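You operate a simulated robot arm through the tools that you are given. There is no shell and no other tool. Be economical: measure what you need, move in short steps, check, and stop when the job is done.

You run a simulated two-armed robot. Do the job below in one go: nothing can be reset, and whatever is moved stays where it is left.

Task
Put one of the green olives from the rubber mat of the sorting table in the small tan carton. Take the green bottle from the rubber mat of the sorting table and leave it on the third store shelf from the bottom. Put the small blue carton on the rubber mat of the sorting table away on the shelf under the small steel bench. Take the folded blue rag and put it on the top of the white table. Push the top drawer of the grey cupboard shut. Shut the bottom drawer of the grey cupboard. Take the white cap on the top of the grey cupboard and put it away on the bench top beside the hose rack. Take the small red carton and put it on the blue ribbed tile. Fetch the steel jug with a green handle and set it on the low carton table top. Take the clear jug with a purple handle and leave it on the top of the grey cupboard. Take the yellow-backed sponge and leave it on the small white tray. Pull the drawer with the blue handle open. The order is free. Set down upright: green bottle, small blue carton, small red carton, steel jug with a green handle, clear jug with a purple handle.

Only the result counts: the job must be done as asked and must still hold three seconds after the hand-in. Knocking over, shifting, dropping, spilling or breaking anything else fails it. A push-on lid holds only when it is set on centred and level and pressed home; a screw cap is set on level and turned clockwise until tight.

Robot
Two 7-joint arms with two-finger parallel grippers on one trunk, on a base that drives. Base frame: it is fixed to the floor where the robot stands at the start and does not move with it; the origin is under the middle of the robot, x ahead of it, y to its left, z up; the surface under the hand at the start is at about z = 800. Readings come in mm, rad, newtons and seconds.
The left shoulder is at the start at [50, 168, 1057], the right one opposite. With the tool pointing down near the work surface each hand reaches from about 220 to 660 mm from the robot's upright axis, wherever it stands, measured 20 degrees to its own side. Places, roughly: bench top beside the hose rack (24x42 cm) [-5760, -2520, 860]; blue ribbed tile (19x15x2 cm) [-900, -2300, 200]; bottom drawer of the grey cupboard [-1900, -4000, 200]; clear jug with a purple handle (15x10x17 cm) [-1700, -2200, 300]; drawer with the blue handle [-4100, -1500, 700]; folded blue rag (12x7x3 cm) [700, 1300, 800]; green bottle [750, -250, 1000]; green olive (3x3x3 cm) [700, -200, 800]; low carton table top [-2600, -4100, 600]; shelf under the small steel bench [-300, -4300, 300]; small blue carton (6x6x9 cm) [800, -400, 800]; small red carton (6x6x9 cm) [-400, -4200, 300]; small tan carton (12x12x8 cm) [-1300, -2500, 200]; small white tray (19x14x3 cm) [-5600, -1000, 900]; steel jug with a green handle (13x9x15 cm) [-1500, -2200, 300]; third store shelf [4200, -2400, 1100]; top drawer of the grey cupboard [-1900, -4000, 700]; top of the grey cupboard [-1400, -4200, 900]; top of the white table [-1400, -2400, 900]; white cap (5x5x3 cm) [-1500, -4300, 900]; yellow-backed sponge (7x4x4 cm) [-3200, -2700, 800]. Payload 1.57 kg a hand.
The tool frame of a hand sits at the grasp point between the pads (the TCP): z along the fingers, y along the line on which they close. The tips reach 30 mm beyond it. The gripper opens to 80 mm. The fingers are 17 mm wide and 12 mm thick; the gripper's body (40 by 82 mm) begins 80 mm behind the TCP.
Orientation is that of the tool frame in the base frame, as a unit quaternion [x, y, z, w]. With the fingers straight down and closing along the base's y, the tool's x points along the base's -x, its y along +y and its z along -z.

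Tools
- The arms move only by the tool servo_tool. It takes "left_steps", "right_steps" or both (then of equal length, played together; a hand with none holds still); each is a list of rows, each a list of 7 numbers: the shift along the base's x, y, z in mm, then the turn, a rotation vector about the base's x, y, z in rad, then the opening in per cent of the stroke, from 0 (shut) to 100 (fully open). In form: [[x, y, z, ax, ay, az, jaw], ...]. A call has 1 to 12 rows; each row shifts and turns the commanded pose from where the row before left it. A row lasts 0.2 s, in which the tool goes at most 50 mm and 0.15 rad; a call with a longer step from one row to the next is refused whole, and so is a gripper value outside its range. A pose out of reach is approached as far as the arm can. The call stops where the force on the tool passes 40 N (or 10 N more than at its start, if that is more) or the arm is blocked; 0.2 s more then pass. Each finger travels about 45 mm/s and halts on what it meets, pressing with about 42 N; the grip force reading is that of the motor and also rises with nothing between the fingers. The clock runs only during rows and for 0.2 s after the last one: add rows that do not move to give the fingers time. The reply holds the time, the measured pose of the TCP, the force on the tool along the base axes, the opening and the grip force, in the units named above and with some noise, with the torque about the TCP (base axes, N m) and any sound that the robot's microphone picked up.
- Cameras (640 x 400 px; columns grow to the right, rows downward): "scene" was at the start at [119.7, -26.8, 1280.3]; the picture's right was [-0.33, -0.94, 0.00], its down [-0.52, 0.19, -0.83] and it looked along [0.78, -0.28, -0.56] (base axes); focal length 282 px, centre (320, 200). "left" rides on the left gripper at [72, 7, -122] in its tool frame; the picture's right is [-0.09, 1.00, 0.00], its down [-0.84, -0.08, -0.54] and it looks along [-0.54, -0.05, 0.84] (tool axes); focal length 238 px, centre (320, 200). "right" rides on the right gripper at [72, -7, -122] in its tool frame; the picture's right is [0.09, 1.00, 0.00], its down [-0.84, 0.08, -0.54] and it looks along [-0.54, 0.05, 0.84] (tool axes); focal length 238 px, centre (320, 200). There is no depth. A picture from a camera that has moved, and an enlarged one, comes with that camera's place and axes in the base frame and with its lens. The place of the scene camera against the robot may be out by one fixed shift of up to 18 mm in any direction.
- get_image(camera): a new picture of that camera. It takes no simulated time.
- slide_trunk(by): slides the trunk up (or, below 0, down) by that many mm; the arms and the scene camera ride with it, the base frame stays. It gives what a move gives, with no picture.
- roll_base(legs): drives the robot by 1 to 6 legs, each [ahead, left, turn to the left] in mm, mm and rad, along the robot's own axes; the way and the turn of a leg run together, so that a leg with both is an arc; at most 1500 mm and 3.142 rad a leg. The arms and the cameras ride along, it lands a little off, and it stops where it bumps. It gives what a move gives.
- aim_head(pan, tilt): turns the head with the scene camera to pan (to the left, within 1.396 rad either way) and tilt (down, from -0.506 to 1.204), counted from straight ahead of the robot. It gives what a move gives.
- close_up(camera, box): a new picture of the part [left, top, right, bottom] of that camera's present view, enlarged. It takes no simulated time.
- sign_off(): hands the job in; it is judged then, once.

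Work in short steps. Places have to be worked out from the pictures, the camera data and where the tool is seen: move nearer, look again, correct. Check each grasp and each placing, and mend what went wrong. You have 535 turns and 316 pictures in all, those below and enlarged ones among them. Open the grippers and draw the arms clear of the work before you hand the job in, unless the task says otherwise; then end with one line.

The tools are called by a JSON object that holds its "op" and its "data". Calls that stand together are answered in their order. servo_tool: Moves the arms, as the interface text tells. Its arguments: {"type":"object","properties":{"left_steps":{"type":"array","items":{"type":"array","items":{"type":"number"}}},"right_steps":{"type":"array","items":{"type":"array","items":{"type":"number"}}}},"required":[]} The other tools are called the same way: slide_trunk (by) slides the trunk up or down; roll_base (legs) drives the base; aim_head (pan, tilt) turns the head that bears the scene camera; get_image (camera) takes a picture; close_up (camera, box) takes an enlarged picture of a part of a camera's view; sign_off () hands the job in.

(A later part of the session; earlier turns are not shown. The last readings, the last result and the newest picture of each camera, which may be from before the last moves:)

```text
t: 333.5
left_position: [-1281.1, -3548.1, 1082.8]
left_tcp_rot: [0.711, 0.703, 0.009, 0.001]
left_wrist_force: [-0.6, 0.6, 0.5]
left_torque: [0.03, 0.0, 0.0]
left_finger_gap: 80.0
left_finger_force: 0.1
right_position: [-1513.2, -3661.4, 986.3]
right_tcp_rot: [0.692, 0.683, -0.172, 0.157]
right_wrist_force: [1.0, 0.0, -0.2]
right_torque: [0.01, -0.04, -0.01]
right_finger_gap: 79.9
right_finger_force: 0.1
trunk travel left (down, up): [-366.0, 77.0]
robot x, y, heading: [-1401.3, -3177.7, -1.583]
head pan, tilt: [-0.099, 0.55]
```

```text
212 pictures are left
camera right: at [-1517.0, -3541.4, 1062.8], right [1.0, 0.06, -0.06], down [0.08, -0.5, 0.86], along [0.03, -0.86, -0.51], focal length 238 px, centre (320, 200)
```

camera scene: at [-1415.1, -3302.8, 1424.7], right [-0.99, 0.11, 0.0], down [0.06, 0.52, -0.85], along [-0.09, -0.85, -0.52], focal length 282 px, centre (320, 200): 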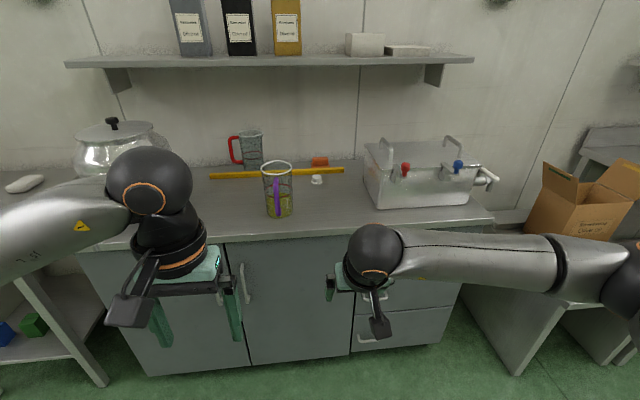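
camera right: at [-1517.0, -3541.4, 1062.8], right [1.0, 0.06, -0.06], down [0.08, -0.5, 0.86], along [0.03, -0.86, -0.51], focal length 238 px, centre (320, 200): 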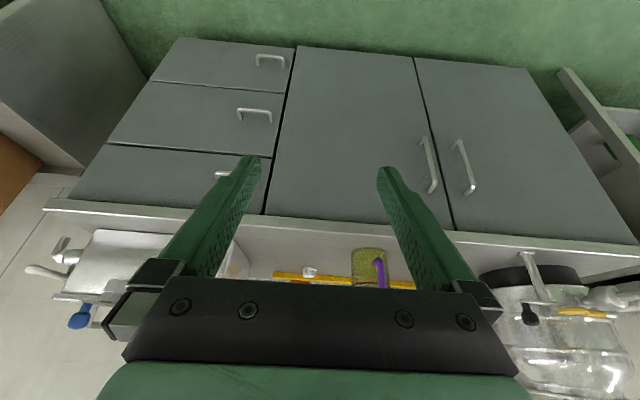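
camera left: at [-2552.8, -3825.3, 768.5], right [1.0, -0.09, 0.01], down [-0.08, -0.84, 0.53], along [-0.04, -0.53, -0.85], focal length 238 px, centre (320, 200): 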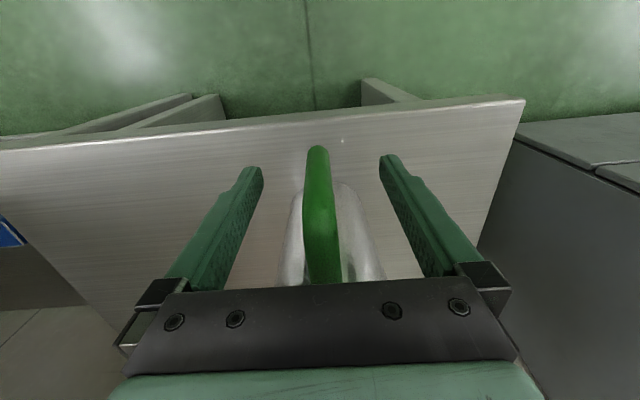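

Cap x≈-1512, y≈-4340. I move the left hand up and outward, drive ahead 400 mm, and look with the right camera.

{"op": "servo_tool", "data": {"left_steps": [[20, 10, 25, 0, 0, 0, 100], [20, 10, 25, 0, 0, 0, 100], [20, 10, 25, 0, 0, 0, 100], [0, 0, 0, 0, 0, 0, 100]]}}

{"op": "roll_base", "data": {"legs": [[400, 0, 0.01]]}}

{"op": "get_image", "data": {"camera": "right"}}

{"op": "get_image", "data": {"camera": "scene"}}

```text
t: 334.5
left_position: [-1220.4, -3517.6, 1155.7]
left_tcp_rot: [0.711, 0.703, 0.01, -0.001]
left_wrist_force: [-1.0, 0.0, -0.6]
left_torque: [0.06, 0.01, 0.02]
left_finger_gap: 80.1
left_finger_force: 0.0
right_position: [-1513.6, -3660.8, 985.6]
right_tcp_rot: [0.692, 0.683, -0.173, 0.157]
right_wrist_force: [-1.6, 0.5, 0.2]
right_torque: [0.03, -0.02, 0.01]
right_finger_gap: 80.0
right_finger_force: 0.1
trunk travel left (down, up): [-366.0, 77.0]
robot x, y, heading: [-1397.8, -3175.2, -1.587]
head pan, tilt: [-0.099, 0.55]
```

```text
t: 337.0
left_position: [-1218.9, -3913.1, 1156.9]
left_tcp_rot: [0.707, 0.707, 0.01, 0.0]
left_wrist_force: [0.0, 0.4, 1.1]
left_torque: [0.02, 0.01, -0.02]
left_finger_gap: 80.0
left_finger_force: 0.1
right_position: [-1508.1, -4059.8, 987.3]
right_tcp_rot: [0.688, 0.688, -0.17, 0.159]
right_wrist_force: [0.0, -0.5, 0.1]
right_torque: [0.0, -0.05, 0.04]
right_finger_gap: 79.7
right_finger_force: 0.1
trunk travel left (down, up): [-366.0, 77.0]
robot x, y, heading: [-1404.8, -3574.7, -1.573]
head pan, tilt: [-0.099, 0.55]
```

```text
211 pictures are left
camera right: at [-1514.6, -3940.4, 1062.6], right [1.0, 0.08, -0.06], down [0.09, -0.5, 0.86], along [0.04, -0.86, -0.51], focal length 238 px, centre (320, 200)
```

right: 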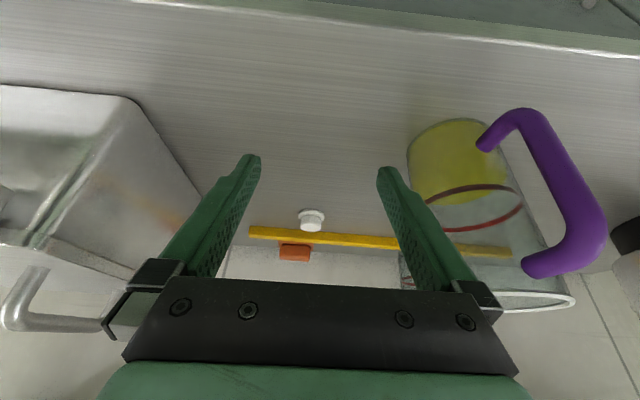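

```text
210 pictures are left
camera scene: at [-1415.4, -3700.9, 1424.6], right [-1.0, 0.1, 0.0], down [0.05, 0.52, -0.85], along [-0.08, -0.85, -0.52], focal length 282 px, centre (320, 200)
```

scene: 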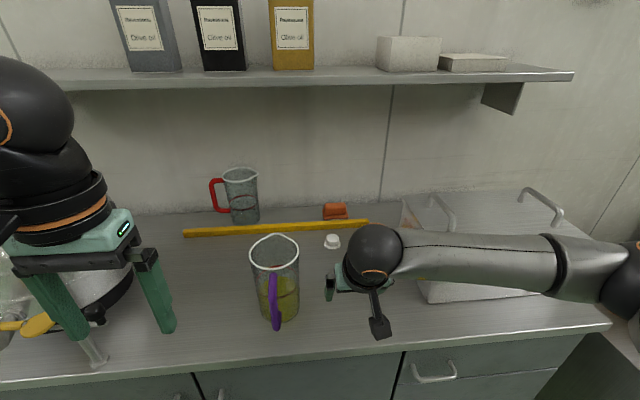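

Cap centre at about (-1511,-4357), well clear of the rod. I drive 85 mm more and bring the open fingers just short of it.

{"op": "roll_base", "data": {"legs": [[85, 0, 0]]}}

{"op": "servo_tool", "data": {"right_steps": [[-1, -32, -10, 0, 0, 0, 100], [-1, -32, -10, 0, 0, 0, 100], [-1, -32, -10, 0, 0, 0, 100], [0, -32, -10, 0, 0, 0, 100], [0, -25, -10, 0, 0, 0, 100], [0, 0, 0, 0, 0, 0, 100]]}}

{"op": "get_image", "data": {"camera": "right"}}

```text
t: 338.1
left_position: [-1219.9, -3997.5, 1156.2]
left_tcp_rot: [0.707, 0.707, 0.01, -0.001]
left_wrist_force: [-0.5, -0.7, -0.5]
left_torque: [0.02, 0.0, -0.02]
left_finger_gap: 80.1
left_finger_force: 0.0
right_position: [-1510.4, -4144.5, 986.7]
right_tcp_rot: [0.688, 0.687, -0.17, 0.158]
right_wrist_force: [0.4, -0.2, -0.3]
right_torque: [0.01, 0.01, -0.01]
right_finger_gap: 80.2
right_finger_force: 0.0
trunk travel left (down, up): [-366.0, 77.0]
robot x, y, heading: [-1402.2, -3659.9, -1.565]
head pan, tilt: [-0.099, 0.55]
```

```text
t: 339.5
left_position: [-1218.6, -3996.7, 1155.7]
left_tcp_rot: [0.707, 0.707, 0.011, 0.0]
left_wrist_force: [-0.3, -0.4, 0.3]
left_torque: [0.02, -0.01, 0.02]
left_finger_gap: 80.0
left_finger_force: 0.1
right_position: [-1511.3, -4297.4, 937.4]
right_tcp_rot: [0.688, 0.688, -0.17, 0.159]
right_wrist_force: [-0.5, -0.3, -0.1]
right_torque: [0.03, 0.0, 0.01]
right_finger_gap: 80.1
right_finger_force: 0.0
trunk travel left (down, up): [-366.0, 77.0]
robot x, y, heading: [-1403.9, -3656.8, -1.573]
head pan, tilt: [-0.099, 0.55]
```

```text
209 pictures are left
camera right: at [-1516.8, -4178.1, 1012.7], right [1.0, 0.08, -0.06], down [0.09, -0.5, 0.86], along [0.04, -0.86, -0.51], focal length 238 px, centre (320, 200)
```

right: 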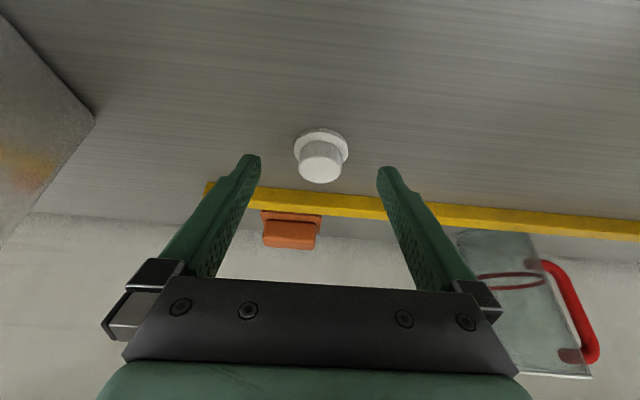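

Cap centred between the fingers. I move down over it, then feel for the surface with small steps.

{"op": "servo_tool", "data": {"right_steps": [[0, -13, -16, 0, 0, 0, 100], [0, -13, -16, 0, 0, 0, 100], [0, -13, -14, 0, 0, 0, 100], [0, 0, -3, 0, 0, 0, 100], [0, 0, -3, 0, 0, 0, 100], [0, 0, 0, 0, 0, 0, 100]]}}

{"op": "get_image", "data": {"camera": "right"}}

```text
t: 340.9
left_position: [-1219.2, -3994.1, 1159.2]
left_tcp_rot: [0.707, 0.707, 0.008, 0.001]
left_wrist_force: [0.1, -0.4, -0.2]
left_torque: [0.03, 0.01, -0.03]
left_finger_gap: 80.2
left_finger_force: 0.0
right_position: [-1511.6, -4336.6, 890.6]
right_tcp_rot: [0.688, 0.686, -0.173, 0.163]
right_wrist_force: [-0.6, 4.5, 25.6]
right_torque: [0.01, -1.04, 0.32]
right_finger_gap: 78.8
right_finger_force: 0.0
trunk travel left (down, up): [-366.0, 77.0]
robot x, y, heading: [-1400.8, -3657.2, -1.568]
head pan, tilt: [-0.099, 0.55]
```

```text
208 pictures are left
camera right: at [-1516.8, -4215.6, 965.5], right [1.0, 0.08, -0.06], down [0.09, -0.49, 0.87], along [0.04, -0.87, -0.5], focal length 238 px, centre (320, 200)
```

right: 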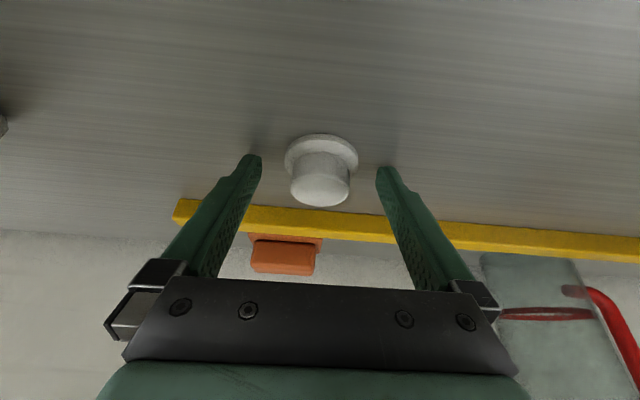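

Touched the surface at tip z≈864. I rise 3 mm and close on the cap.

{"op": "servo_tool", "data": {"right_steps": [[0, 0, 5, 0, 0, 0, 100], [0, 0, 0, 0, 0, 0, 80], [0, 0, 0, 0, 0, 0, 60], [0, 0, 0, 0, 0, 0, 45], [0, 0, 0, 0, 0, 0, 30], [0, 0, 0, 0, 0, 0, 20], [0, 0, 0, 0, 0, 0, 20]]}}

{"op": "get_image", "data": {"camera": "right"}}

```text
t: 342.5
left_position: [-1218.8, -3995.3, 1156.8]
left_tcp_rot: [0.708, 0.706, 0.009, 0.0]
left_wrist_force: [-1.0, -0.1, 0.3]
left_torque: [0.03, -0.02, 0.0]
left_finger_gap: 80.0
left_finger_force: 0.0
right_position: [-1514.6, -4336.5, 891.5]
right_tcp_rot: [0.689, 0.686, -0.174, 0.157]
right_wrist_force: [1.8, 3.3, 12.0]
right_torque: [0.03, -0.37, -0.01]
right_finger_gap: 48.4
right_finger_force: 26.4
trunk travel left (down, up): [-366.0, 77.0]
robot x, y, heading: [-1403.7, -3657.4, -1.565]
head pan, tilt: [-0.099, 0.55]
```

```text
207 pictures are left
camera right: at [-1519.4, -4215.8, 966.6], right [1.0, 0.07, -0.06], down [0.09, -0.5, 0.86], along [0.03, -0.86, -0.5], focal length 238 px, centre (320, 200)
```

right: 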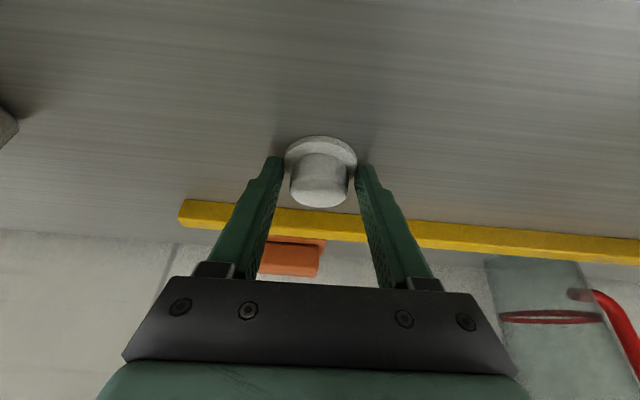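

Gripped on the flange at 48 mm. Lift and check that it comes along.

{"op": "servo_tool", "data": {"right_steps": [[0, 0, 10, 0, 0, 0, 10], [0, 0, 20, 0, 0, 0, 10], [0, 10, 30, 0, 0, 0, 10], [0, 20, 30, 0, 0, 0, 10], [0, 0, 0, 0, 0, 0, 10]]}}

{"op": "get_image", "data": {"camera": "right"}}

```text
t: 343.7
left_position: [-1218.0, -3996.2, 1156.6]
left_tcp_rot: [0.707, 0.708, 0.009, -0.001]
left_wrist_force: [0.4, 0.8, 1.1]
left_torque: [-0.01, 0.01, 0.01]
left_finger_gap: 79.9
left_finger_force: 0.1
right_position: [-1513.0, -4305.6, 979.9]
right_tcp_rot: [0.689, 0.687, -0.171, 0.158]
right_wrist_force: [-1.1, 0.7, -0.8]
right_torque: [0.0, -0.03, 0.02]
right_finger_gap: 48.1
right_finger_force: 42.0
trunk travel left (down, up): [-366.0, 77.0]
robot x, y, heading: [-1402.2, -3657.9, -1.571]
head pan, tilt: [-0.099, 0.55]
```

```text
206 pictures are left
camera right: at [-1517.5, -4186.8, 1055.3], right [1.0, 0.07, -0.06], down [0.09, -0.5, 0.86], along [0.03, -0.86, -0.51], focal length 238 px, centre (320, 200)
```

right: 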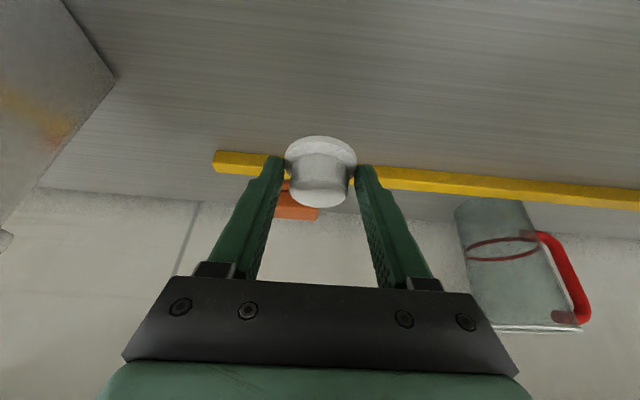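

Cap held. I back off and look west for the sponge.

{"op": "roll_base", "data": {"legs": [[-430, 0, 0], [0, -700, 0]]}}

{"op": "aim_head", "data": {"pan": -1.39, "tilt": 0.35}}

{"op": "get_image", "data": {"camera": "scene"}}

```text
t: 352.5
left_position: [-1913.6, -3569.0, 1156.0]
left_tcp_rot: [0.705, 0.709, 0.009, 0.0]
left_wrist_force: [-0.7, -0.1, 0.0]
left_torque: [0.02, 0.03, 0.02]
left_finger_gap: 79.8
left_finger_force: 0.0
right_position: [-2205.3, -3878.6, 979.2]
right_tcp_rot: [0.686, 0.689, -0.17, 0.159]
right_wrist_force: [0.0, 0.1, -0.8]
right_torque: [0.01, -0.02, -0.03]
right_finger_gap: 48.0
right_finger_force: 42.0
trunk travel left (down, up): [-366.0, 77.0]
robot x, y, heading: [-2099.9, -3230.9, -1.566]
head pan, tilt: [-0.099, 0.55]
```

```text
t: 353.9
left_position: [-1914.4, -3568.5, 1156.0]
left_tcp_rot: [0.706, 0.709, 0.009, 0.0]
left_wrist_force: [0.3, 1.2, 0.1]
left_torque: [-0.03, -0.01, -0.02]
left_finger_gap: 79.8
left_finger_force: 0.0
right_position: [-2205.7, -3877.8, 980.3]
right_tcp_rot: [0.686, 0.689, -0.17, 0.159]
right_wrist_force: [0.8, 0.1, -0.1]
right_torque: [0.0, -0.01, 0.03]
right_finger_gap: 47.9
right_finger_force: 41.7
trunk travel left (down, up): [-366.0, 77.0]
robot x, y, heading: [-2098.4, -3232.0, -1.567]
head pan, tilt: [-1.389, 0.351]
```

```text
205 pictures are left
camera scene: at [-2194.6, -3284.9, 1443.0], right [-0.19, 0.98, 0.0], down [0.34, 0.06, -0.94], along [-0.92, -0.18, -0.34], focal length 282 px, centre (320, 200)
```

scene: 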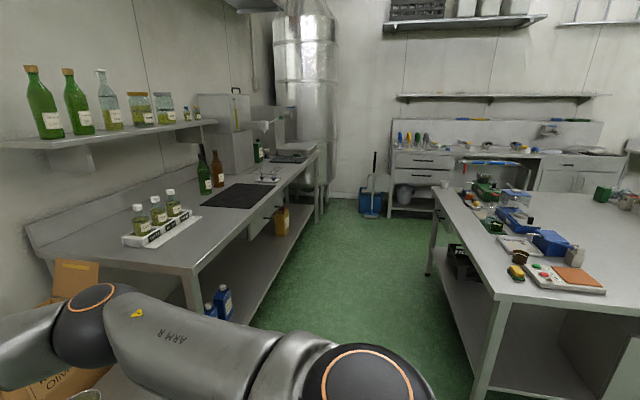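

The sponge sits near the east end of the next table, about (-3230,-2736). I turn to face west, retract the right hand, and drive there.

{"op": "servo_tool", "data": {"right_steps": [[0, 35, 10, 0, 0, 0, 10], [0, 35, 10, 0, 0, 0, 10], [0, 35, 10, 0, 0, 0, 10], [0, 35, 10, 0, 0, 0, 10], [0, 35, 10, 0, 0, 0, 10], [0, 20, 10, 0, 0, 0, 10], [0, 0, 0, 0, 0, 0, 10]]}}

{"op": "roll_base", "data": {"legs": [[0, 0, -1.571], [450, 0, 0]]}}

{"op": "aim_head", "data": {"pan": -0.3, "tilt": 0.5}}

{"op": "get_image", "data": {"camera": "scene"}}

```text
t: 355.5
left_position: [-1912.8, -3566.9, 1156.5]
left_tcp_rot: [0.705, 0.709, 0.01, 0.0]
left_wrist_force: [0.4, 0.5, 0.4]
left_torque: [0.02, -0.01, 0.0]
left_finger_gap: 79.9
left_finger_force: 0.0
right_position: [-2206.0, -3683.6, 1040.9]
right_tcp_rot: [0.686, 0.689, -0.171, 0.16]
right_wrist_force: [0.9, 0.3, -0.1]
right_torque: [-0.01, -0.01, 0.01]
right_finger_gap: 48.0
right_finger_force: 42.1
trunk travel left (down, up): [-366.0, 77.0]
robot x, y, heading: [-2096.8, -3232.5, -1.568]
head pan, tilt: [-1.389, 0.351]
```

```text
t: 362.1
left_position: [-2883.9, -3425.7, 1155.8]
left_tcp_rot: [1.0, 0.007, 0.007, 0.007]
left_wrist_force: [-1.2, 0.9, 1.0]
left_torque: [0.01, -0.02, 0.04]
left_finger_gap: 79.9
left_finger_force: 0.1
right_position: [-3003.2, -3135.6, 1039.7]
right_tcp_rot: [0.972, 0.006, -0.233, -0.008]
right_wrist_force: [-0.2, 0.0, -0.6]
right_torque: [0.0, -0.02, 0.03]
right_finger_gap: 47.9
right_finger_force: 42.4
trunk travel left (down, up): [-366.0, 77.0]
robot x, y, heading: [-2545.5, -3234.9, -3.125]
head pan, tilt: [-1.389, 0.351]
```

```text
t: 363.4
left_position: [-2883.7, -3425.5, 1156.3]
left_tcp_rot: [1.0, 0.005, 0.008, 0.006]
left_wrist_force: [0.5, -0.6, 0.3]
left_torque: [0.03, 0.0, -0.03]
left_finger_gap: 79.9
left_finger_force: 0.2
right_position: [-3002.6, -3135.3, 1041.1]
right_tcp_rot: [0.973, 0.007, -0.233, -0.007]
right_wrist_force: [0.1, 0.2, -0.5]
right_torque: [0.0, 0.0, 0.01]
right_finger_gap: 47.7
right_finger_force: 41.9
trunk travel left (down, up): [-366.0, 77.0]
robot x, y, heading: [-2545.1, -3237.0, -3.128]
head pan, tilt: [-0.3, 0.499]
```

```text
204 pictures are left
camera scene: at [-2678.7, -3209.3, 1429.3], right [0.28, 0.96, 0.0], down [0.46, -0.14, -0.88], along [-0.84, 0.25, -0.48], focal length 282 px, centre (320, 200)
```

scene: 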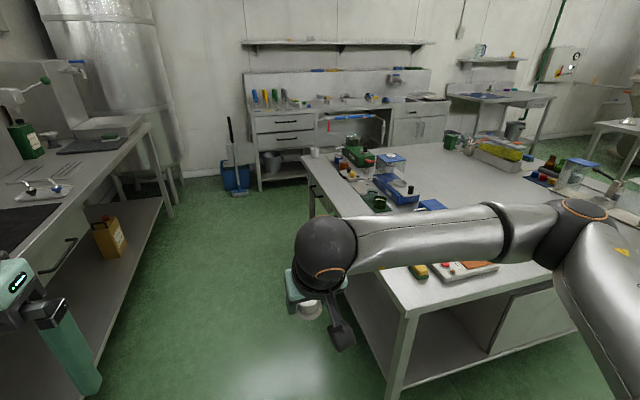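

I square up, slide north and slightly ahead to bring the sponge in front of the left hand.

{"op": "roll_base", "data": {"legs": [[0, 0, -0.015], [60, -600, 0]]}}

{"op": "aim_head", "data": {"pan": 0.05, "tilt": 0.7}}

{"op": "get_image", "data": {"camera": "scene"}}

{"op": "get_image", "data": {"camera": "left"}}

```text
t: 369.4
left_position: [-2947.2, -2818.9, 1157.1]
left_tcp_rot: [1.0, -0.003, 0.006, 0.007]
left_wrist_force: [0.8, -1.3, -0.2]
left_torque: [-0.04, 0.02, -0.01]
left_finger_gap: 79.9
left_finger_force: 0.0
right_position: [-3060.0, -2525.0, 1040.9]
right_tcp_rot: [0.973, -0.004, -0.232, -0.01]
right_wrist_force: [0.1, -0.3, -1.1]
right_torque: [-0.01, 0.02, 0.0]
right_finger_gap: 48.1
right_finger_force: 41.6
trunk travel left (down, up): [-366.0, 77.0]
robot x, y, heading: [-2608.5, -2636.7, 3.132]
head pan, tilt: [-0.3, 0.499]
```

```text
t: 370.3
left_position: [-2946.7, -2818.6, 1156.9]
left_tcp_rot: [1.0, -0.005, 0.006, 0.007]
left_wrist_force: [-0.1, 0.9, -0.4]
left_torque: [0.01, 0.03, 0.02]
left_finger_gap: 79.9
left_finger_force: 0.0
right_position: [-3059.3, -2525.0, 1040.8]
right_tcp_rot: [0.973, -0.004, -0.232, -0.009]
right_wrist_force: [0.5, -0.8, -0.5]
right_torque: [0.01, -0.01, 0.02]
right_finger_gap: 48.0
right_finger_force: 41.8
trunk travel left (down, up): [-366.0, 77.0]
robot x, y, heading: [-2605.0, -2634.6, 3.138]
head pan, tilt: [0.051, 0.7]
```

```text
203 pictures are left
camera scene: at [-2735.2, -2637.9, 1411.6], right [-0.04, 1.0, 0.0], down [0.64, 0.03, -0.77], along [-0.76, -0.03, -0.64], focal length 282 px, centre (320, 200)
```

scene: 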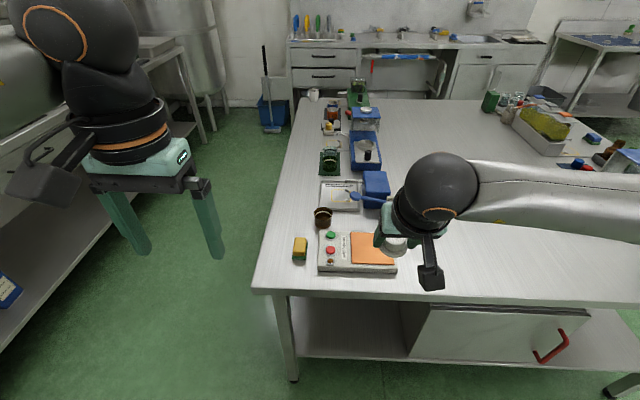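

```text
202 pictures are left
camera left: at [-2875.4, -2823.6, 1278.9], right [-0.1, -0.99, 0.01], down [-0.84, 0.09, 0.53], along [-0.53, 0.04, -0.85], focal length 238 px, centre (320, 200)
```

left: 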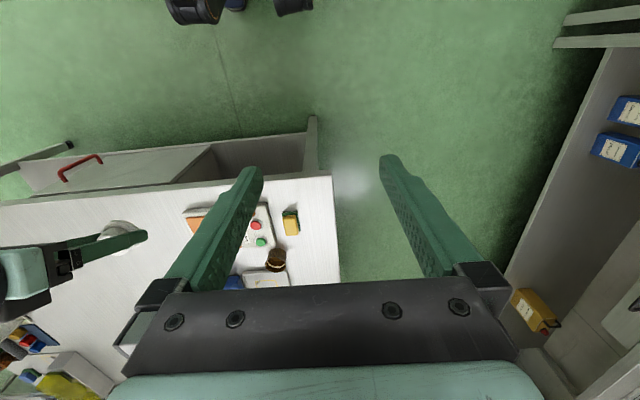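

Sponge at about (-3213,-2727), long side along x; a scale stands ~25 mm beside it, so I open the jaw only ~62%. Drive 40 mm ahead and hover above it.

{"op": "roll_base", "data": {"legs": [[40, 0, 0]]}}

{"op": "servo_tool", "data": {"left_steps": [[-32, 13, -31, 0, 0, 0, 62], [-32, 13, -31, 0, 0, 0, 62], [-32, 13, -31, 0, 0, 0, 62], [-32, 13, -31, 0, 0, 0, 62], [-32, 13, -31, 0, 0, 0, 62], [-32, 13, -31, 0, 0, 0, 62], [-32, 13, -31, 0, 0, 0, 62], [0, 0, 0, 0, 0, 0, 62]]}}

{"op": "get_image", "data": {"camera": "left"}}

```text
t: 371.2
left_position: [-2987.4, -2818.5, 1155.7]
left_tcp_rot: [1.0, -0.003, 0.008, 0.007]
left_wrist_force: [0.3, -0.7, 0.8]
left_torque: [-0.02, -0.06, 0.02]
left_finger_gap: 80.0
left_finger_force: 0.1
right_position: [-3100.5, -2525.3, 1039.5]
right_tcp_rot: [0.973, -0.004, -0.232, -0.01]
right_wrist_force: [-0.4, -0.4, -0.8]
right_torque: [-0.03, 0.01, -0.01]
right_finger_gap: 48.0
right_finger_force: 42.2
trunk travel left (down, up): [-366.0, 77.0]
robot x, y, heading: [-2646.8, -2637.4, 3.139]
head pan, tilt: [0.051, 0.7]
```

```text
t: 373.0
left_position: [-3210.5, -2728.4, 939.0]
left_tcp_rot: [1.0, -0.004, 0.007, 0.007]
left_wrist_force: [0.6, 0.0, 0.4]
left_torque: [0.02, 0.02, 0.01]
left_finger_gap: 49.4
left_finger_force: 0.0
right_position: [-3099.6, -2525.3, 1039.7]
right_tcp_rot: [0.973, -0.003, -0.233, -0.009]
right_wrist_force: [0.0, -0.4, 0.0]
right_torque: [-0.01, 0.03, -0.01]
right_finger_gap: 48.0
right_finger_force: 42.4
trunk travel left (down, up): [-366.0, 77.0]
robot x, y, heading: [-2645.7, -2634.5, 3.137]
head pan, tilt: [0.051, 0.7]
```

```text
201 pictures are left
camera left: at [-3138.7, -2733.2, 1061.6], right [-0.1, -0.99, 0.01], down [-0.84, 0.09, 0.53], along [-0.53, 0.04, -0.85], focal length 238 px, centre (320, 200)
```

left: 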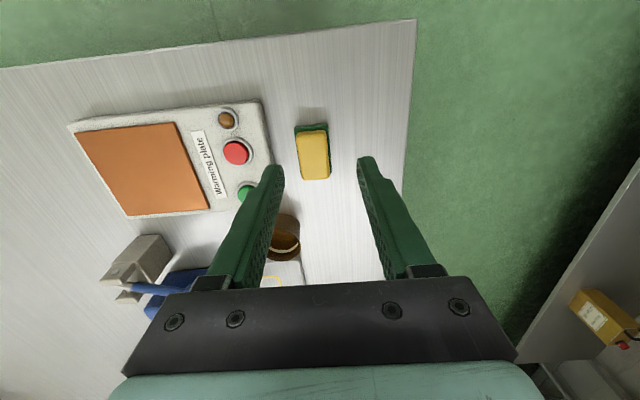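

Sponge centre (-3222,-2722), clear of the warming plate. I align and descend.

{"op": "servo_tool", "data": {"left_steps": [[-6, 3, -20, 0, 0, 0, 62], [-6, 3, -25, 0, 0, 0, 62], [0, 0, -25, 0, 0, 0, 62], [0, 0, -15, 0, 0, 0, 62], [0, 0, -8, 0, 0, 0, 62], [0, 0, -5, 0, 0, 0, 62], [0, 0, 0, 0, 0, 0, 62]]}}

{"op": "get_image", "data": {"camera": "left"}}

```text
t: 374.6
left_position: [-3221.9, -2721.9, 841.5]
left_tcp_rot: [1.0, -0.004, 0.008, 0.007]
left_wrist_force: [0.2, -0.8, 0.0]
left_torque: [0.0, 0.02, 0.02]
left_finger_gap: 49.8
left_finger_force: 0.0
right_position: [-3099.4, -2525.6, 1040.0]
right_tcp_rot: [0.972, -0.004, -0.233, -0.01]
right_wrist_force: [-0.1, 0.4, 0.1]
right_torque: [0.01, 0.0, 0.03]
right_finger_gap: 47.7
right_finger_force: 41.9
trunk travel left (down, up): [-366.0, 77.0]
robot x, y, heading: [-2645.0, -2635.9, 3.134]
head pan, tilt: [0.051, 0.7]
```

```text
200 pictures are left
camera left: at [-3151.3, -2726.7, 963.8], right [-0.1, -0.99, 0.01], down [-0.84, 0.09, 0.53], along [-0.53, 0.04, -0.85], focal length 238 px, centre (320, 200)
```

left: 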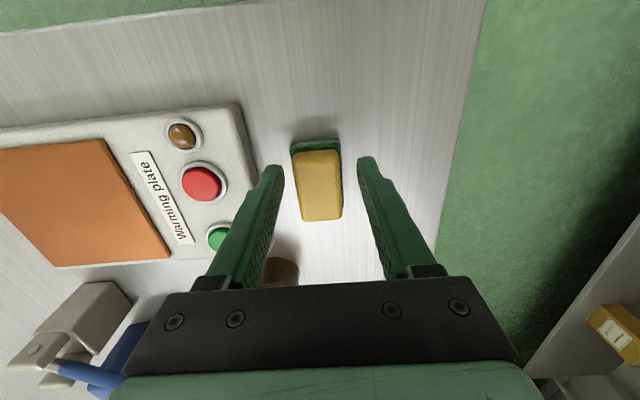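

The sponge is lower than assumed (table nearer z≈745), so its centre is about (-3251,-2720). I rise, drive 40 mm ahead, and re-view.

{"op": "servo_tool", "data": {"left_steps": [[0, 1, 30, 0, 0, 0, 62], [0, 1, 0, 0, 0, 0, 62]]}}

{"op": "roll_base", "data": {"legs": [[40, 0, 0]]}}

{"op": "servo_tool", "data": {"left_steps": [[8, 0, -20, 0, 0, 0, 62], [4, 0, -20, 0, 0, 0, 62], [0, 0, -20, 0, 0, 0, 62], [0, 0, 0, 0, 0, 0, 62]]}}

{"op": "get_image", "data": {"camera": "left"}}

```text
t: 375.2
left_position: [-3222.2, -2719.3, 872.9]
left_tcp_rot: [1.0, -0.003, 0.007, 0.007]
left_wrist_force: [0.3, -1.3, 1.2]
left_torque: [-0.05, -0.02, 0.02]
left_finger_gap: 49.9
left_finger_force: 0.1
right_position: [-3098.3, -2524.5, 1041.3]
right_tcp_rot: [0.973, -0.004, -0.233, -0.01]
right_wrist_force: [-0.3, -0.3, -0.3]
right_torque: [0.0, -0.03, -0.03]
right_finger_gap: 48.1
right_finger_force: 41.5
trunk travel left (down, up): [-366.0, 77.0]
robot x, y, heading: [-2647.3, -2637.2, 3.133]
head pan, tilt: [0.051, 0.7]
```

```text
t: 376.0
left_position: [-3261.8, -2718.8, 870.5]
left_tcp_rot: [1.0, -0.003, 0.007, 0.007]
left_wrist_force: [-0.3, 0.6, 0.4]
left_torque: [-0.01, -0.02, 0.0]
left_finger_gap: 49.5
left_finger_force: 0.2
right_position: [-3139.6, -2526.0, 1038.9]
right_tcp_rot: [0.972, -0.004, -0.233, -0.01]
right_wrist_force: [0.8, -0.3, -0.4]
right_torque: [0.01, -0.02, -0.01]
right_finger_gap: 48.1
right_finger_force: 42.1
trunk travel left (down, up): [-366.0, 77.0]
robot x, y, heading: [-2686.4, -2636.0, 3.141]
head pan, tilt: [0.051, 0.7]
```

```text
t: 377.0
left_position: [-3248.6, -2719.2, 811.4]
left_tcp_rot: [1.0, -0.003, 0.007, 0.007]
left_wrist_force: [0.5, 0.8, 0.0]
left_torque: [-0.01, -0.01, 0.04]
left_finger_gap: 49.4
left_finger_force: 0.2
right_position: [-3138.5, -2525.5, 1041.0]
right_tcp_rot: [0.972, -0.004, -0.233, -0.01]
right_wrist_force: [0.4, -1.0, -0.2]
right_torque: [0.01, 0.04, 0.0]
right_finger_gap: 48.1
right_finger_force: 42.1
trunk travel left (down, up): [-366.0, 77.0]
robot x, y, heading: [-2685.1, -2637.4, 3.14]
head pan, tilt: [0.051, 0.7]
```

```text
199 pictures are left
camera left: at [-3178.4, -2724.3, 933.7], right [-0.1, -0.99, 0.01], down [-0.84, 0.09, 0.53], along [-0.53, 0.04, -0.85], focal length 238 px, centre (320, 200)
```

left: 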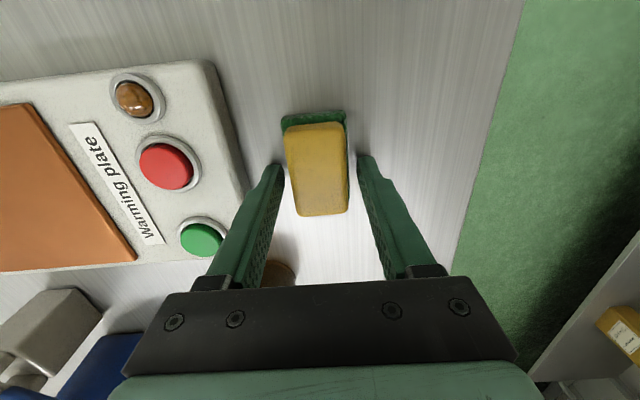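

Aligned; I widen the jaw to 75% and descend in small steps, watching for contact.

{"op": "servo_tool", "data": {"left_steps": [[0, 0, 0, 0, 0, 0, 75], [0, 0, -10, 0, 0, 0, 75], [0, 0, -10, 0, 0, 0, 75], [0, 0, -6, 0, 0, 0, 75], [0, 0, -6, 0, 0, 0, 75], [0, 0, -4, 0, 0, 0, 75], [0, 0, 0, 0, 0, 0, 75]]}}

{"op": "get_image", "data": {"camera": "left"}}

```text
t: 377.7
left_position: [-3250.4, -2716.3, 808.7]
left_tcp_rot: [1.0, -0.005, 0.005, 0.003]
left_wrist_force: [18.3, -6.0, 25.4]
left_torque: [0.6, -0.37, -0.37]
left_finger_gap: 54.4
left_finger_force: 0.1
right_position: [-3136.8, -2526.0, 1043.7]
right_tcp_rot: [0.972, -0.004, -0.234, -0.009]
right_wrist_force: [0.0, 0.3, 0.4]
right_torque: [0.01, 0.02, -0.01]
right_finger_gap: 47.9
right_finger_force: 41.9
trunk travel left (down, up): [-366.0, 77.0]
robot x, y, heading: [-2688.2, -2639.6, 3.139]
head pan, tilt: [0.051, 0.7]
stopped in row 3 (left hand): the force on the tool passed its limit at 50 N (the readings are from after the stop); the commanded pose is now the measured one
```

```text
198 pictures are left
camera left: at [-3178.5, -2722.8, 932.4], right [-0.1, -0.99, 0.0], down [-0.84, 0.09, 0.53], along [-0.53, 0.05, -0.85], focal length 238 px, centre (320, 200)
```

left: 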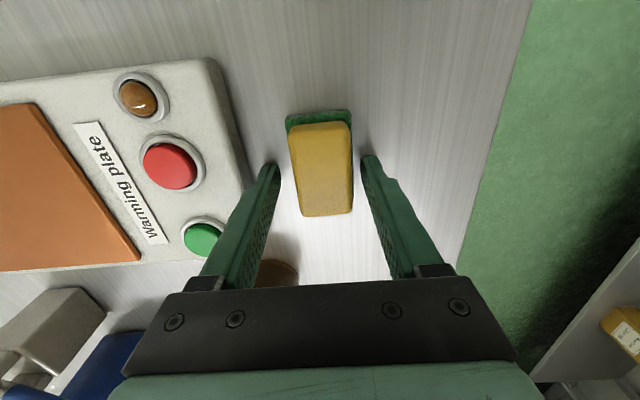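

A contact stopped the descent at tip z≈779. I look closer to see what was touched.

{"op": "close_up", "data": {"camera": "left", "box": [200, 90, 440, 240]}}

{"op": "get_image", "data": {"camera": "scene"}}

```text
2.67 times, centred on (320, 165) of left
camera zoom: at [-3178.5, -2722.8, 932.4], right [-0.1, -0.99, 0.0], down [-0.84, 0.09, 0.53], along [-0.53, 0.05, -0.85], focal length 636 px, centre (320, 293)
```

zoom: 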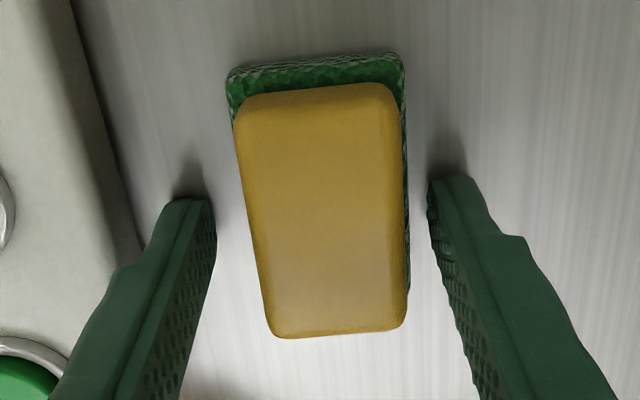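

```text
196 pictures are left
camera scene: at [-2811.2, -2638.2, 1412.3], right [-0.05, 1.0, 0.0], down [0.64, 0.03, -0.77], along [-0.77, -0.04, -0.64], focal length 282 px, centre (320, 200)
```

scene: 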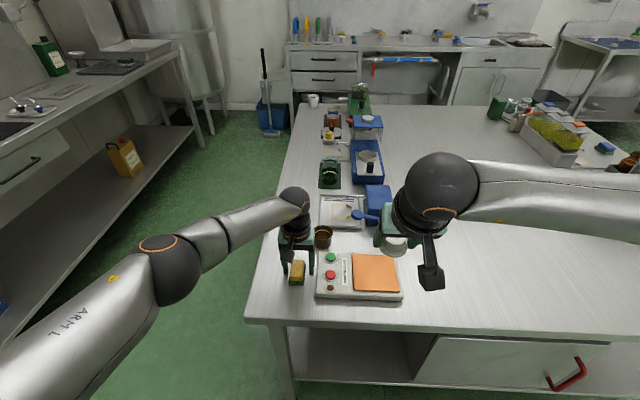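

The contact shadows show the fingertips are on the table (z≈779) either side of the sponge. I rise 5 mm, shift 12 mm to its centre and close.

{"op": "servo_tool", "data": {"left_steps": [[4, 0, 6, 0, 0, 0, 68], [8, -2, 0, 0, 0, 0, 68], [0, 0, 0, 0, 0, 0, 50], [0, 0, 0, 0, 0, 0, 35], [0, 0, 0, 0, 0, 0, 25], [0, 0, 0, 0, 0, 0, 20], [0, 0, 0, 0, 0, 0, 20]]}}

{"op": "get_image", "data": {"camera": "left"}}

```text
t: 379.3
left_position: [-3239.8, -2719.3, 811.3]
left_tcp_rot: [1.0, -0.004, 0.004, 0.004]
left_wrist_force: [0.0, -0.5, -0.2]
left_torque: [0.0, -0.02, -0.01]
left_finger_gap: 39.1
left_finger_force: 42.4
right_position: [-3139.4, -2525.1, 1040.5]
right_tcp_rot: [0.973, -0.005, -0.232, -0.01]
right_wrist_force: [0.0, 0.4, -0.5]
right_torque: [0.02, 0.0, -0.02]
right_finger_gap: 48.0
right_finger_force: 41.9
trunk travel left (down, up): [-366.0, 77.0]
robot x, y, heading: [-2687.5, -2637.8, 3.137]
head pan, tilt: [0.051, 0.7]
```

```text
195 pictures are left
camera left: at [-3168.7, -2724.9, 933.9], right [-0.1, -0.99, 0.01], down [-0.84, 0.09, 0.53], along [-0.53, 0.05, -0.85], focal length 238 px, centre (320, 200)
```

left: 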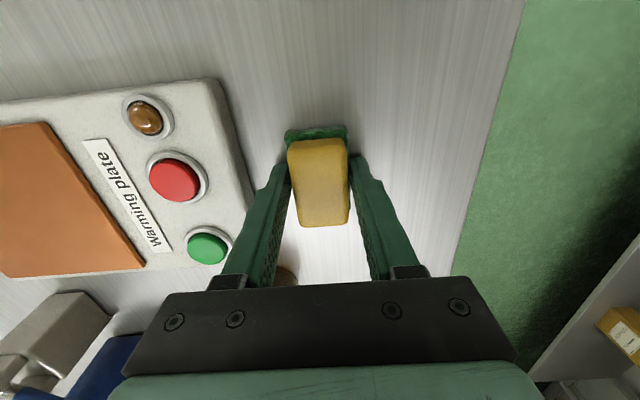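

Sponge gripped at 39 mm. Lift it and back away from the table; then look for the way west.

{"op": "servo_tool", "data": {"left_steps": [[0, 0, 15, 0, 0, 0, 10], [0, 0, 35, 0, 0, 0, 10], [0, 0, 45, 0, 0, 0, 10], [10, 0, 45, 0, 0, 0, 10], [30, 0, 40, 0, 0, 0, 10], [40, 0, 30, 0, 0, 0, 10], [40, -20, 0, 0, 0, 0, 10], [0, 0, 0, 0, 0, 0, 10]]}}

{"op": "get_image", "data": {"camera": "left"}}

{"op": "aim_head", "data": {"pan": -0.25, "tilt": 0.25}}

{"op": "get_image", "data": {"camera": "scene"}}

```text
t: 381.1
left_position: [-3120.2, -2738.8, 1023.6]
left_tcp_rot: [1.0, -0.004, 0.005, 0.004]
left_wrist_force: [0.7, 0.0, -1.3]
left_torque: [-0.02, -0.02, 0.04]
left_finger_gap: 38.7
left_finger_force: 42.2
right_position: [-3138.9, -2524.6, 1040.1]
right_tcp_rot: [0.972, -0.003, -0.233, -0.009]
right_wrist_force: [-0.2, 0.0, -0.3]
right_torque: [-0.02, -0.03, -0.03]
right_finger_gap: 48.0
right_finger_force: 41.5
trunk travel left (down, up): [-366.0, 77.0]
robot x, y, heading: [-2684.1, -2632.5, 3.136]
head pan, tilt: [0.051, 0.7]
```

```text
194 pictures are left
camera left: at [-3048.6, -2744.2, 1145.0], right [-0.1, -0.99, 0.01], down [-0.84, 0.09, 0.53], along [-0.53, 0.05, -0.85], focal length 238 px, centre (320, 200)
```

left: 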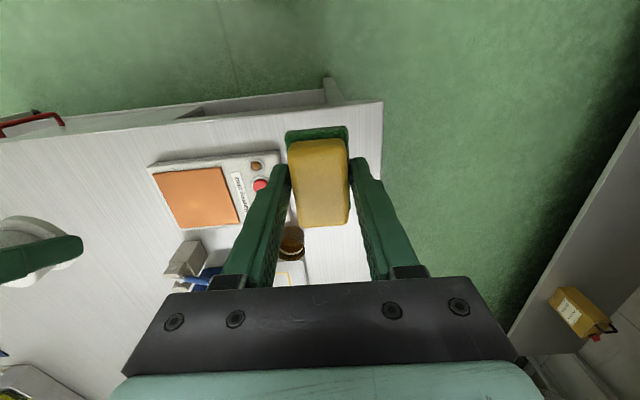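

```text
t: 382.0
left_position: [-3120.6, -2739.1, 1022.7]
left_tcp_rot: [1.0, -0.004, 0.005, 0.003]
left_wrist_force: [0.7, 0.2, -1.1]
left_torque: [0.03, -0.02, -0.04]
left_finger_gap: 38.9
left_finger_force: 41.5
right_position: [-3138.6, -2525.6, 1040.0]
right_tcp_rot: [0.972, -0.004, -0.233, -0.01]
right_wrist_force: [-0.1, 0.4, -1.0]
right_torque: [-0.01, -0.02, -0.01]
right_finger_gap: 47.9
right_finger_force: 41.9
trunk travel left (down, up): [-366.0, 77.0]
robot x, y, heading: [-2683.8, -2636.4, 3.133]
head pan, tilt: [-0.25, 0.25]
```

```text
193 pictures are left
camera scene: at [-2820.4, -2610.3, 1452.3], right [0.25, 0.97, 0.0], down [0.24, -0.06, -0.97], along [-0.94, 0.24, -0.25], focal length 282 px, centre (320, 200)
```

scene: 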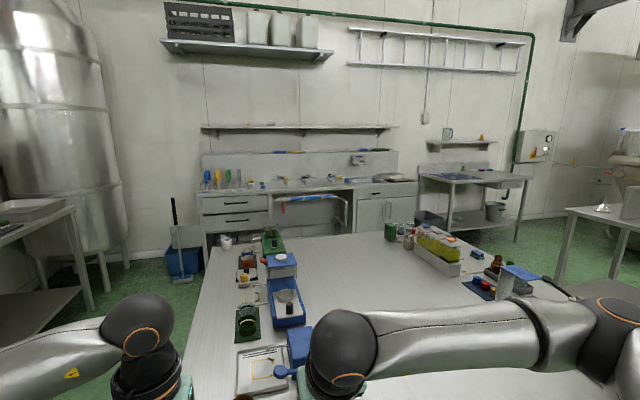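

Sponge held. The cap's and sponge's destinations are on the long bench along the west wall. I go back to the south corridor, drive west, and look.

{"op": "roll_base", "data": {"legs": [[0, 580, 0.008], [1450, 0, 0], [750, 0, 0], [0, -580, 0]]}}

{"op": "aim_head", "data": {"pan": 0.0, "tilt": 0.5}}

{"op": "get_image", "data": {"camera": "scene"}}

```text
t: 403.2
left_position: [-5327.0, -2719.3, 1022.3]
left_tcp_rot: [1.0, -0.009, 0.005, 0.004]
left_wrist_force: [0.3, -1.1, -0.6]
left_torque: [0.03, 0.01, 0.0]
left_finger_gap: 38.9
left_finger_force: 42.1
right_position: [-5343.0, -2506.4, 1039.8]
right_tcp_rot: [0.973, -0.009, -0.232, -0.01]
right_wrist_force: [0.9, 0.0, -0.9]
right_torque: [-0.04, -0.01, -0.03]
right_finger_gap: 48.2
right_finger_force: 41.7
trunk travel left (down, up): [-366.0, 77.0]
robot x, y, heading: [-4890.5, -2622.1, 3.124]
head pan, tilt: [-0.25, 0.25]
```

```text
t: 404.0
left_position: [-5324.9, -2719.3, 1023.2]
left_tcp_rot: [1.0, -0.01, 0.005, 0.003]
left_wrist_force: [0.5, 0.7, 0.1]
left_torque: [-0.04, 0.0, -0.02]
left_finger_gap: 38.7
left_finger_force: 42.1
right_position: [-5342.8, -2506.0, 1040.0]
right_tcp_rot: [0.972, -0.009, -0.233, -0.011]
right_wrist_force: [0.5, 0.6, -1.3]
right_torque: [0.01, -0.02, -0.02]
right_finger_gap: 48.1
right_finger_force: 42.2
trunk travel left (down, up): [-366.0, 77.0]
robot x, y, heading: [-4890.7, -2620.1, 3.125]
head pan, tilt: [0.0, 0.499]
```

```text
192 pictures are left
camera scene: at [-5025.3, -2617.2, 1429.3], right [0.02, 1.0, 0.0], down [0.48, -0.01, -0.88], along [-0.88, 0.01, -0.48], focal length 282 px, centre (320, 200)
```

scene: 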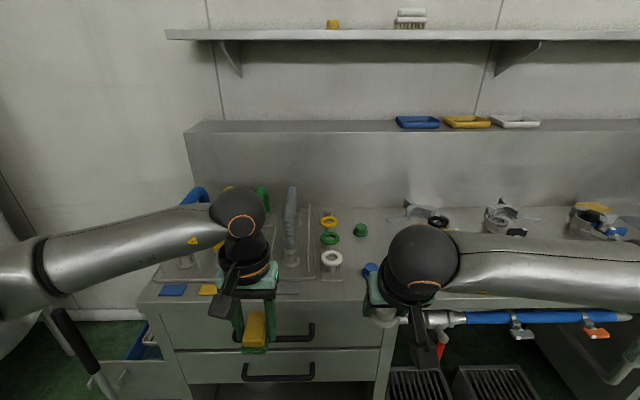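

My arms hide the bench; I use the hand cameras to see the bench top there.

{"op": "get_image", "data": {"camera": "right"}}

{"op": "get_image", "data": {"camera": "left"}}

```text
191 pictures are left
camera right: at [-5223.0, -2503.6, 1116.0], right [0.06, -1.0, -0.06], down [-0.5, -0.08, 0.86], along [-0.86, -0.02, -0.51], focal length 238 px, centre (320, 200)
```

right: 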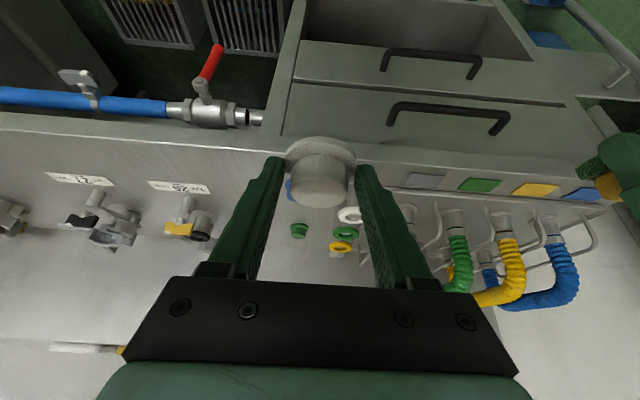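

```text
190 pictures are left
camera left: at [-5254.2, -2726.0, 1144.8], right [-0.11, -0.99, 0.01], down [-0.84, 0.1, 0.53], along [-0.53, 0.05, -0.85], focal length 238 px, centre (320, 200)
```

left: 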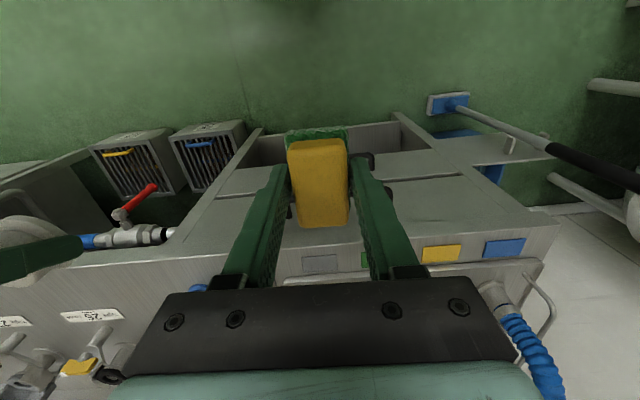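

The free spot beside the hose rack, between the green cap and the rings, is around (-5705,-2505). I drive 150 mm ahead and move the cap over it.

{"op": "roll_base", "data": {"legs": [[150, 0, 0.015]]}}

{"op": "servo_tool", "data": {"right_steps": [[-35, 0, -8, 0, 0, 0, 10], [-35, 0, -8, 0, 0, 0, 10], [-35, 0, -8, 0, 0, 0, 10], [-35, 0, -10, 0, 0, 0, 10], [-30, 0, -14, 0, 0, 0, 10], [0, 0, 0, 0, 0, 0, 10]]}}

{"op": "get_image", "data": {"camera": "right"}}

{"op": "get_image", "data": {"camera": "scene"}}

```text
t: 405.3
left_position: [-5474.7, -2724.1, 1023.7]
left_tcp_rot: [1.0, -0.003, 0.004, 0.003]
left_wrist_force: [-0.1, -0.5, -0.7]
left_torque: [0.01, -0.01, -0.03]
left_finger_gap: 38.9
left_finger_force: 41.6
right_position: [-5494.1, -2511.9, 1040.0]
right_tcp_rot: [0.973, -0.002, -0.233, -0.009]
right_wrist_force: [0.1, 0.0, -0.2]
right_torque: [0.01, -0.02, 0.0]
right_finger_gap: 48.0
right_finger_force: 42.3
trunk travel left (down, up): [-366.0, 77.0]
robot x, y, heading: [-5038.4, -2620.7, 3.14]
head pan, tilt: [0.0, 0.499]
```

```text
t: 406.7
left_position: [-5473.2, -2723.3, 1023.0]
left_tcp_rot: [1.0, -0.002, 0.004, 0.003]
left_wrist_force: [-0.3, 0.7, -1.4]
left_torque: [-0.03, 0.02, 0.0]
left_finger_gap: 38.8
left_finger_force: 41.6
right_position: [-5663.7, -2510.7, 992.9]
right_tcp_rot: [0.972, -0.001, -0.233, -0.009]
right_wrist_force: [0.3, 0.2, -0.8]
right_torque: [0.01, 0.0, 0.01]
right_finger_gap: 48.1
right_finger_force: 42.7
trunk travel left (down, up): [-366.0, 77.0]
robot x, y, heading: [-5041.8, -2618.1, 3.14]
head pan, tilt: [0.0, 0.499]
```

```text
189 pictures are left
camera right: at [-5544.2, -2506.8, 1067.9], right [0.07, -1.0, -0.06], down [-0.5, -0.09, 0.86], along [-0.86, -0.03, -0.51], focal length 238 px, centre (320, 200)
```

right: 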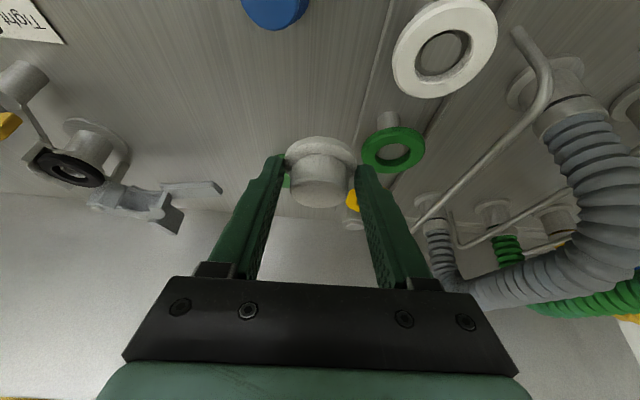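

```text
188 pictures are left
camera scene: at [-5174.8, -2617.7, 1429.3], right [0.0, 1.0, 0.0], down [0.48, 0.0, -0.88], along [-0.88, 0.0, -0.48], focal length 282 px, centre (320, 200)
```

scene: 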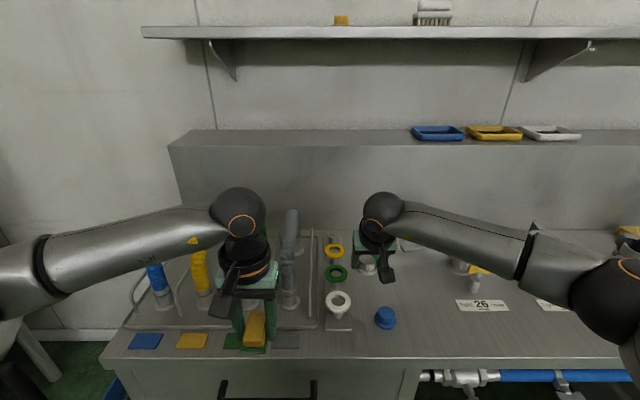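

Free area confirmed between the rings and the valve labels. I shift to (-5720,-2490) and lower.

{"op": "servo_tool", "data": {"right_steps": [[-15, 10, 0, 0, 0, 0, 10], [-15, 10, 0, 0, 0, 0, 10], [-14, 0, -15, 0, 0, 0, 10], [0, 0, -20, 0, 0, 0, 10], [0, 0, -20, 0, 0, 0, 10], [0, 0, -15, 0, 0, 0, 10], [0, 0, 0, 0, 0, 0, 10]]}}

{"op": "get_image", "data": {"camera": "right"}}

```text
t: 408.3
left_position: [-5473.3, -2724.4, 1023.1]
left_tcp_rot: [1.0, -0.003, 0.004, 0.003]
left_wrist_force: [-0.3, -0.9, -0.2]
left_torque: [-0.01, 0.01, 0.03]
left_finger_gap: 38.6
left_finger_force: 42.3
right_position: [-5707.3, -2491.8, 921.0]
right_tcp_rot: [0.972, -0.002, -0.233, -0.01]
right_wrist_force: [-0.3, -0.2, -0.1]
right_torque: [0.01, -0.02, -0.03]
right_finger_gap: 47.9
right_finger_force: 41.7
trunk travel left (down, up): [-366.0, 77.0]
robot x, y, heading: [-5045.5, -2619.9, 3.141]
head pan, tilt: [0.0, 0.499]
```

```text
187 pictures are left
camera right: at [-5587.6, -2487.3, 997.4], right [0.07, -1.0, -0.06], down [-0.5, -0.09, 0.86], along [-0.86, -0.03, -0.51], focal length 238 px, centre (320, 200)
```

right: 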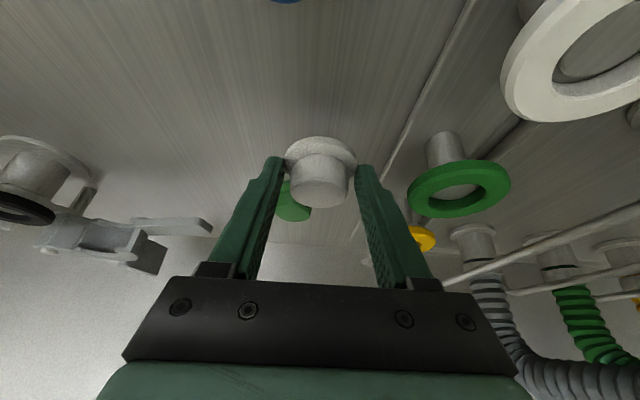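

{"op": "servo_tool", "data": {"right_steps": [[0, 2, -12, 0, 0, 0, 10], [0, 0, -8, 0, 0, 0, 10], [0, 0, -5, 0, 0, 0, 10], [0, 0, -4, 0, 0, 0, 10], [0, 0, -4, 0, 0, 0, 10], [0, 0, -3, 0, 0, 0, 10], [0, 0, 0, 0, 0, 0, 10]]}}

{"op": "get_image", "data": {"camera": "right"}}

```text
t: 409.9
left_position: [-5472.6, -2725.1, 1024.5]
left_tcp_rot: [1.0, -0.002, 0.003, 0.004]
left_wrist_force: [-0.6, 0.1, -0.2]
left_torque: [-0.02, 0.0, -0.02]
left_finger_gap: 38.7
left_finger_force: 42.0
right_position: [-5707.7, -2488.2, 891.9]
right_tcp_rot: [0.971, -0.003, -0.238, -0.01]
right_wrist_force: [1.6, 3.1, 19.4]
right_torque: [-0.34, 0.05, -0.02]
right_finger_gap: 48.0
right_finger_force: 42.3
trunk travel left (down, up): [-366.0, 77.0]
robot x, y, heading: [-5038.8, -2616.1, 3.137]
head pan, tilt: [0.0, 0.499]
```

```text
186 pictures are left
camera right: at [-5587.9, -2484.8, 965.7], right [0.07, -1.0, -0.06], down [-0.49, -0.09, 0.87], along [-0.87, -0.03, -0.5], focal length 238 px, centre (320, 200)
```

right: 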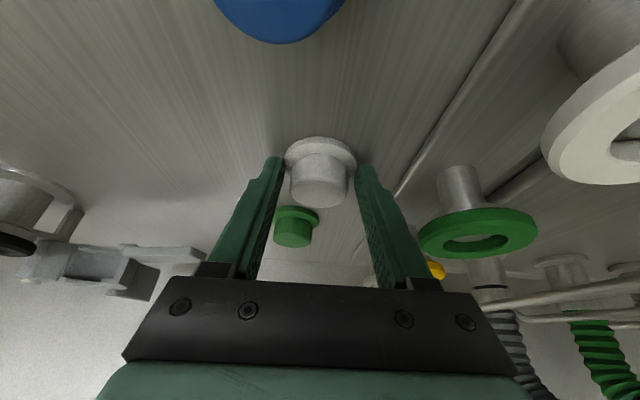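

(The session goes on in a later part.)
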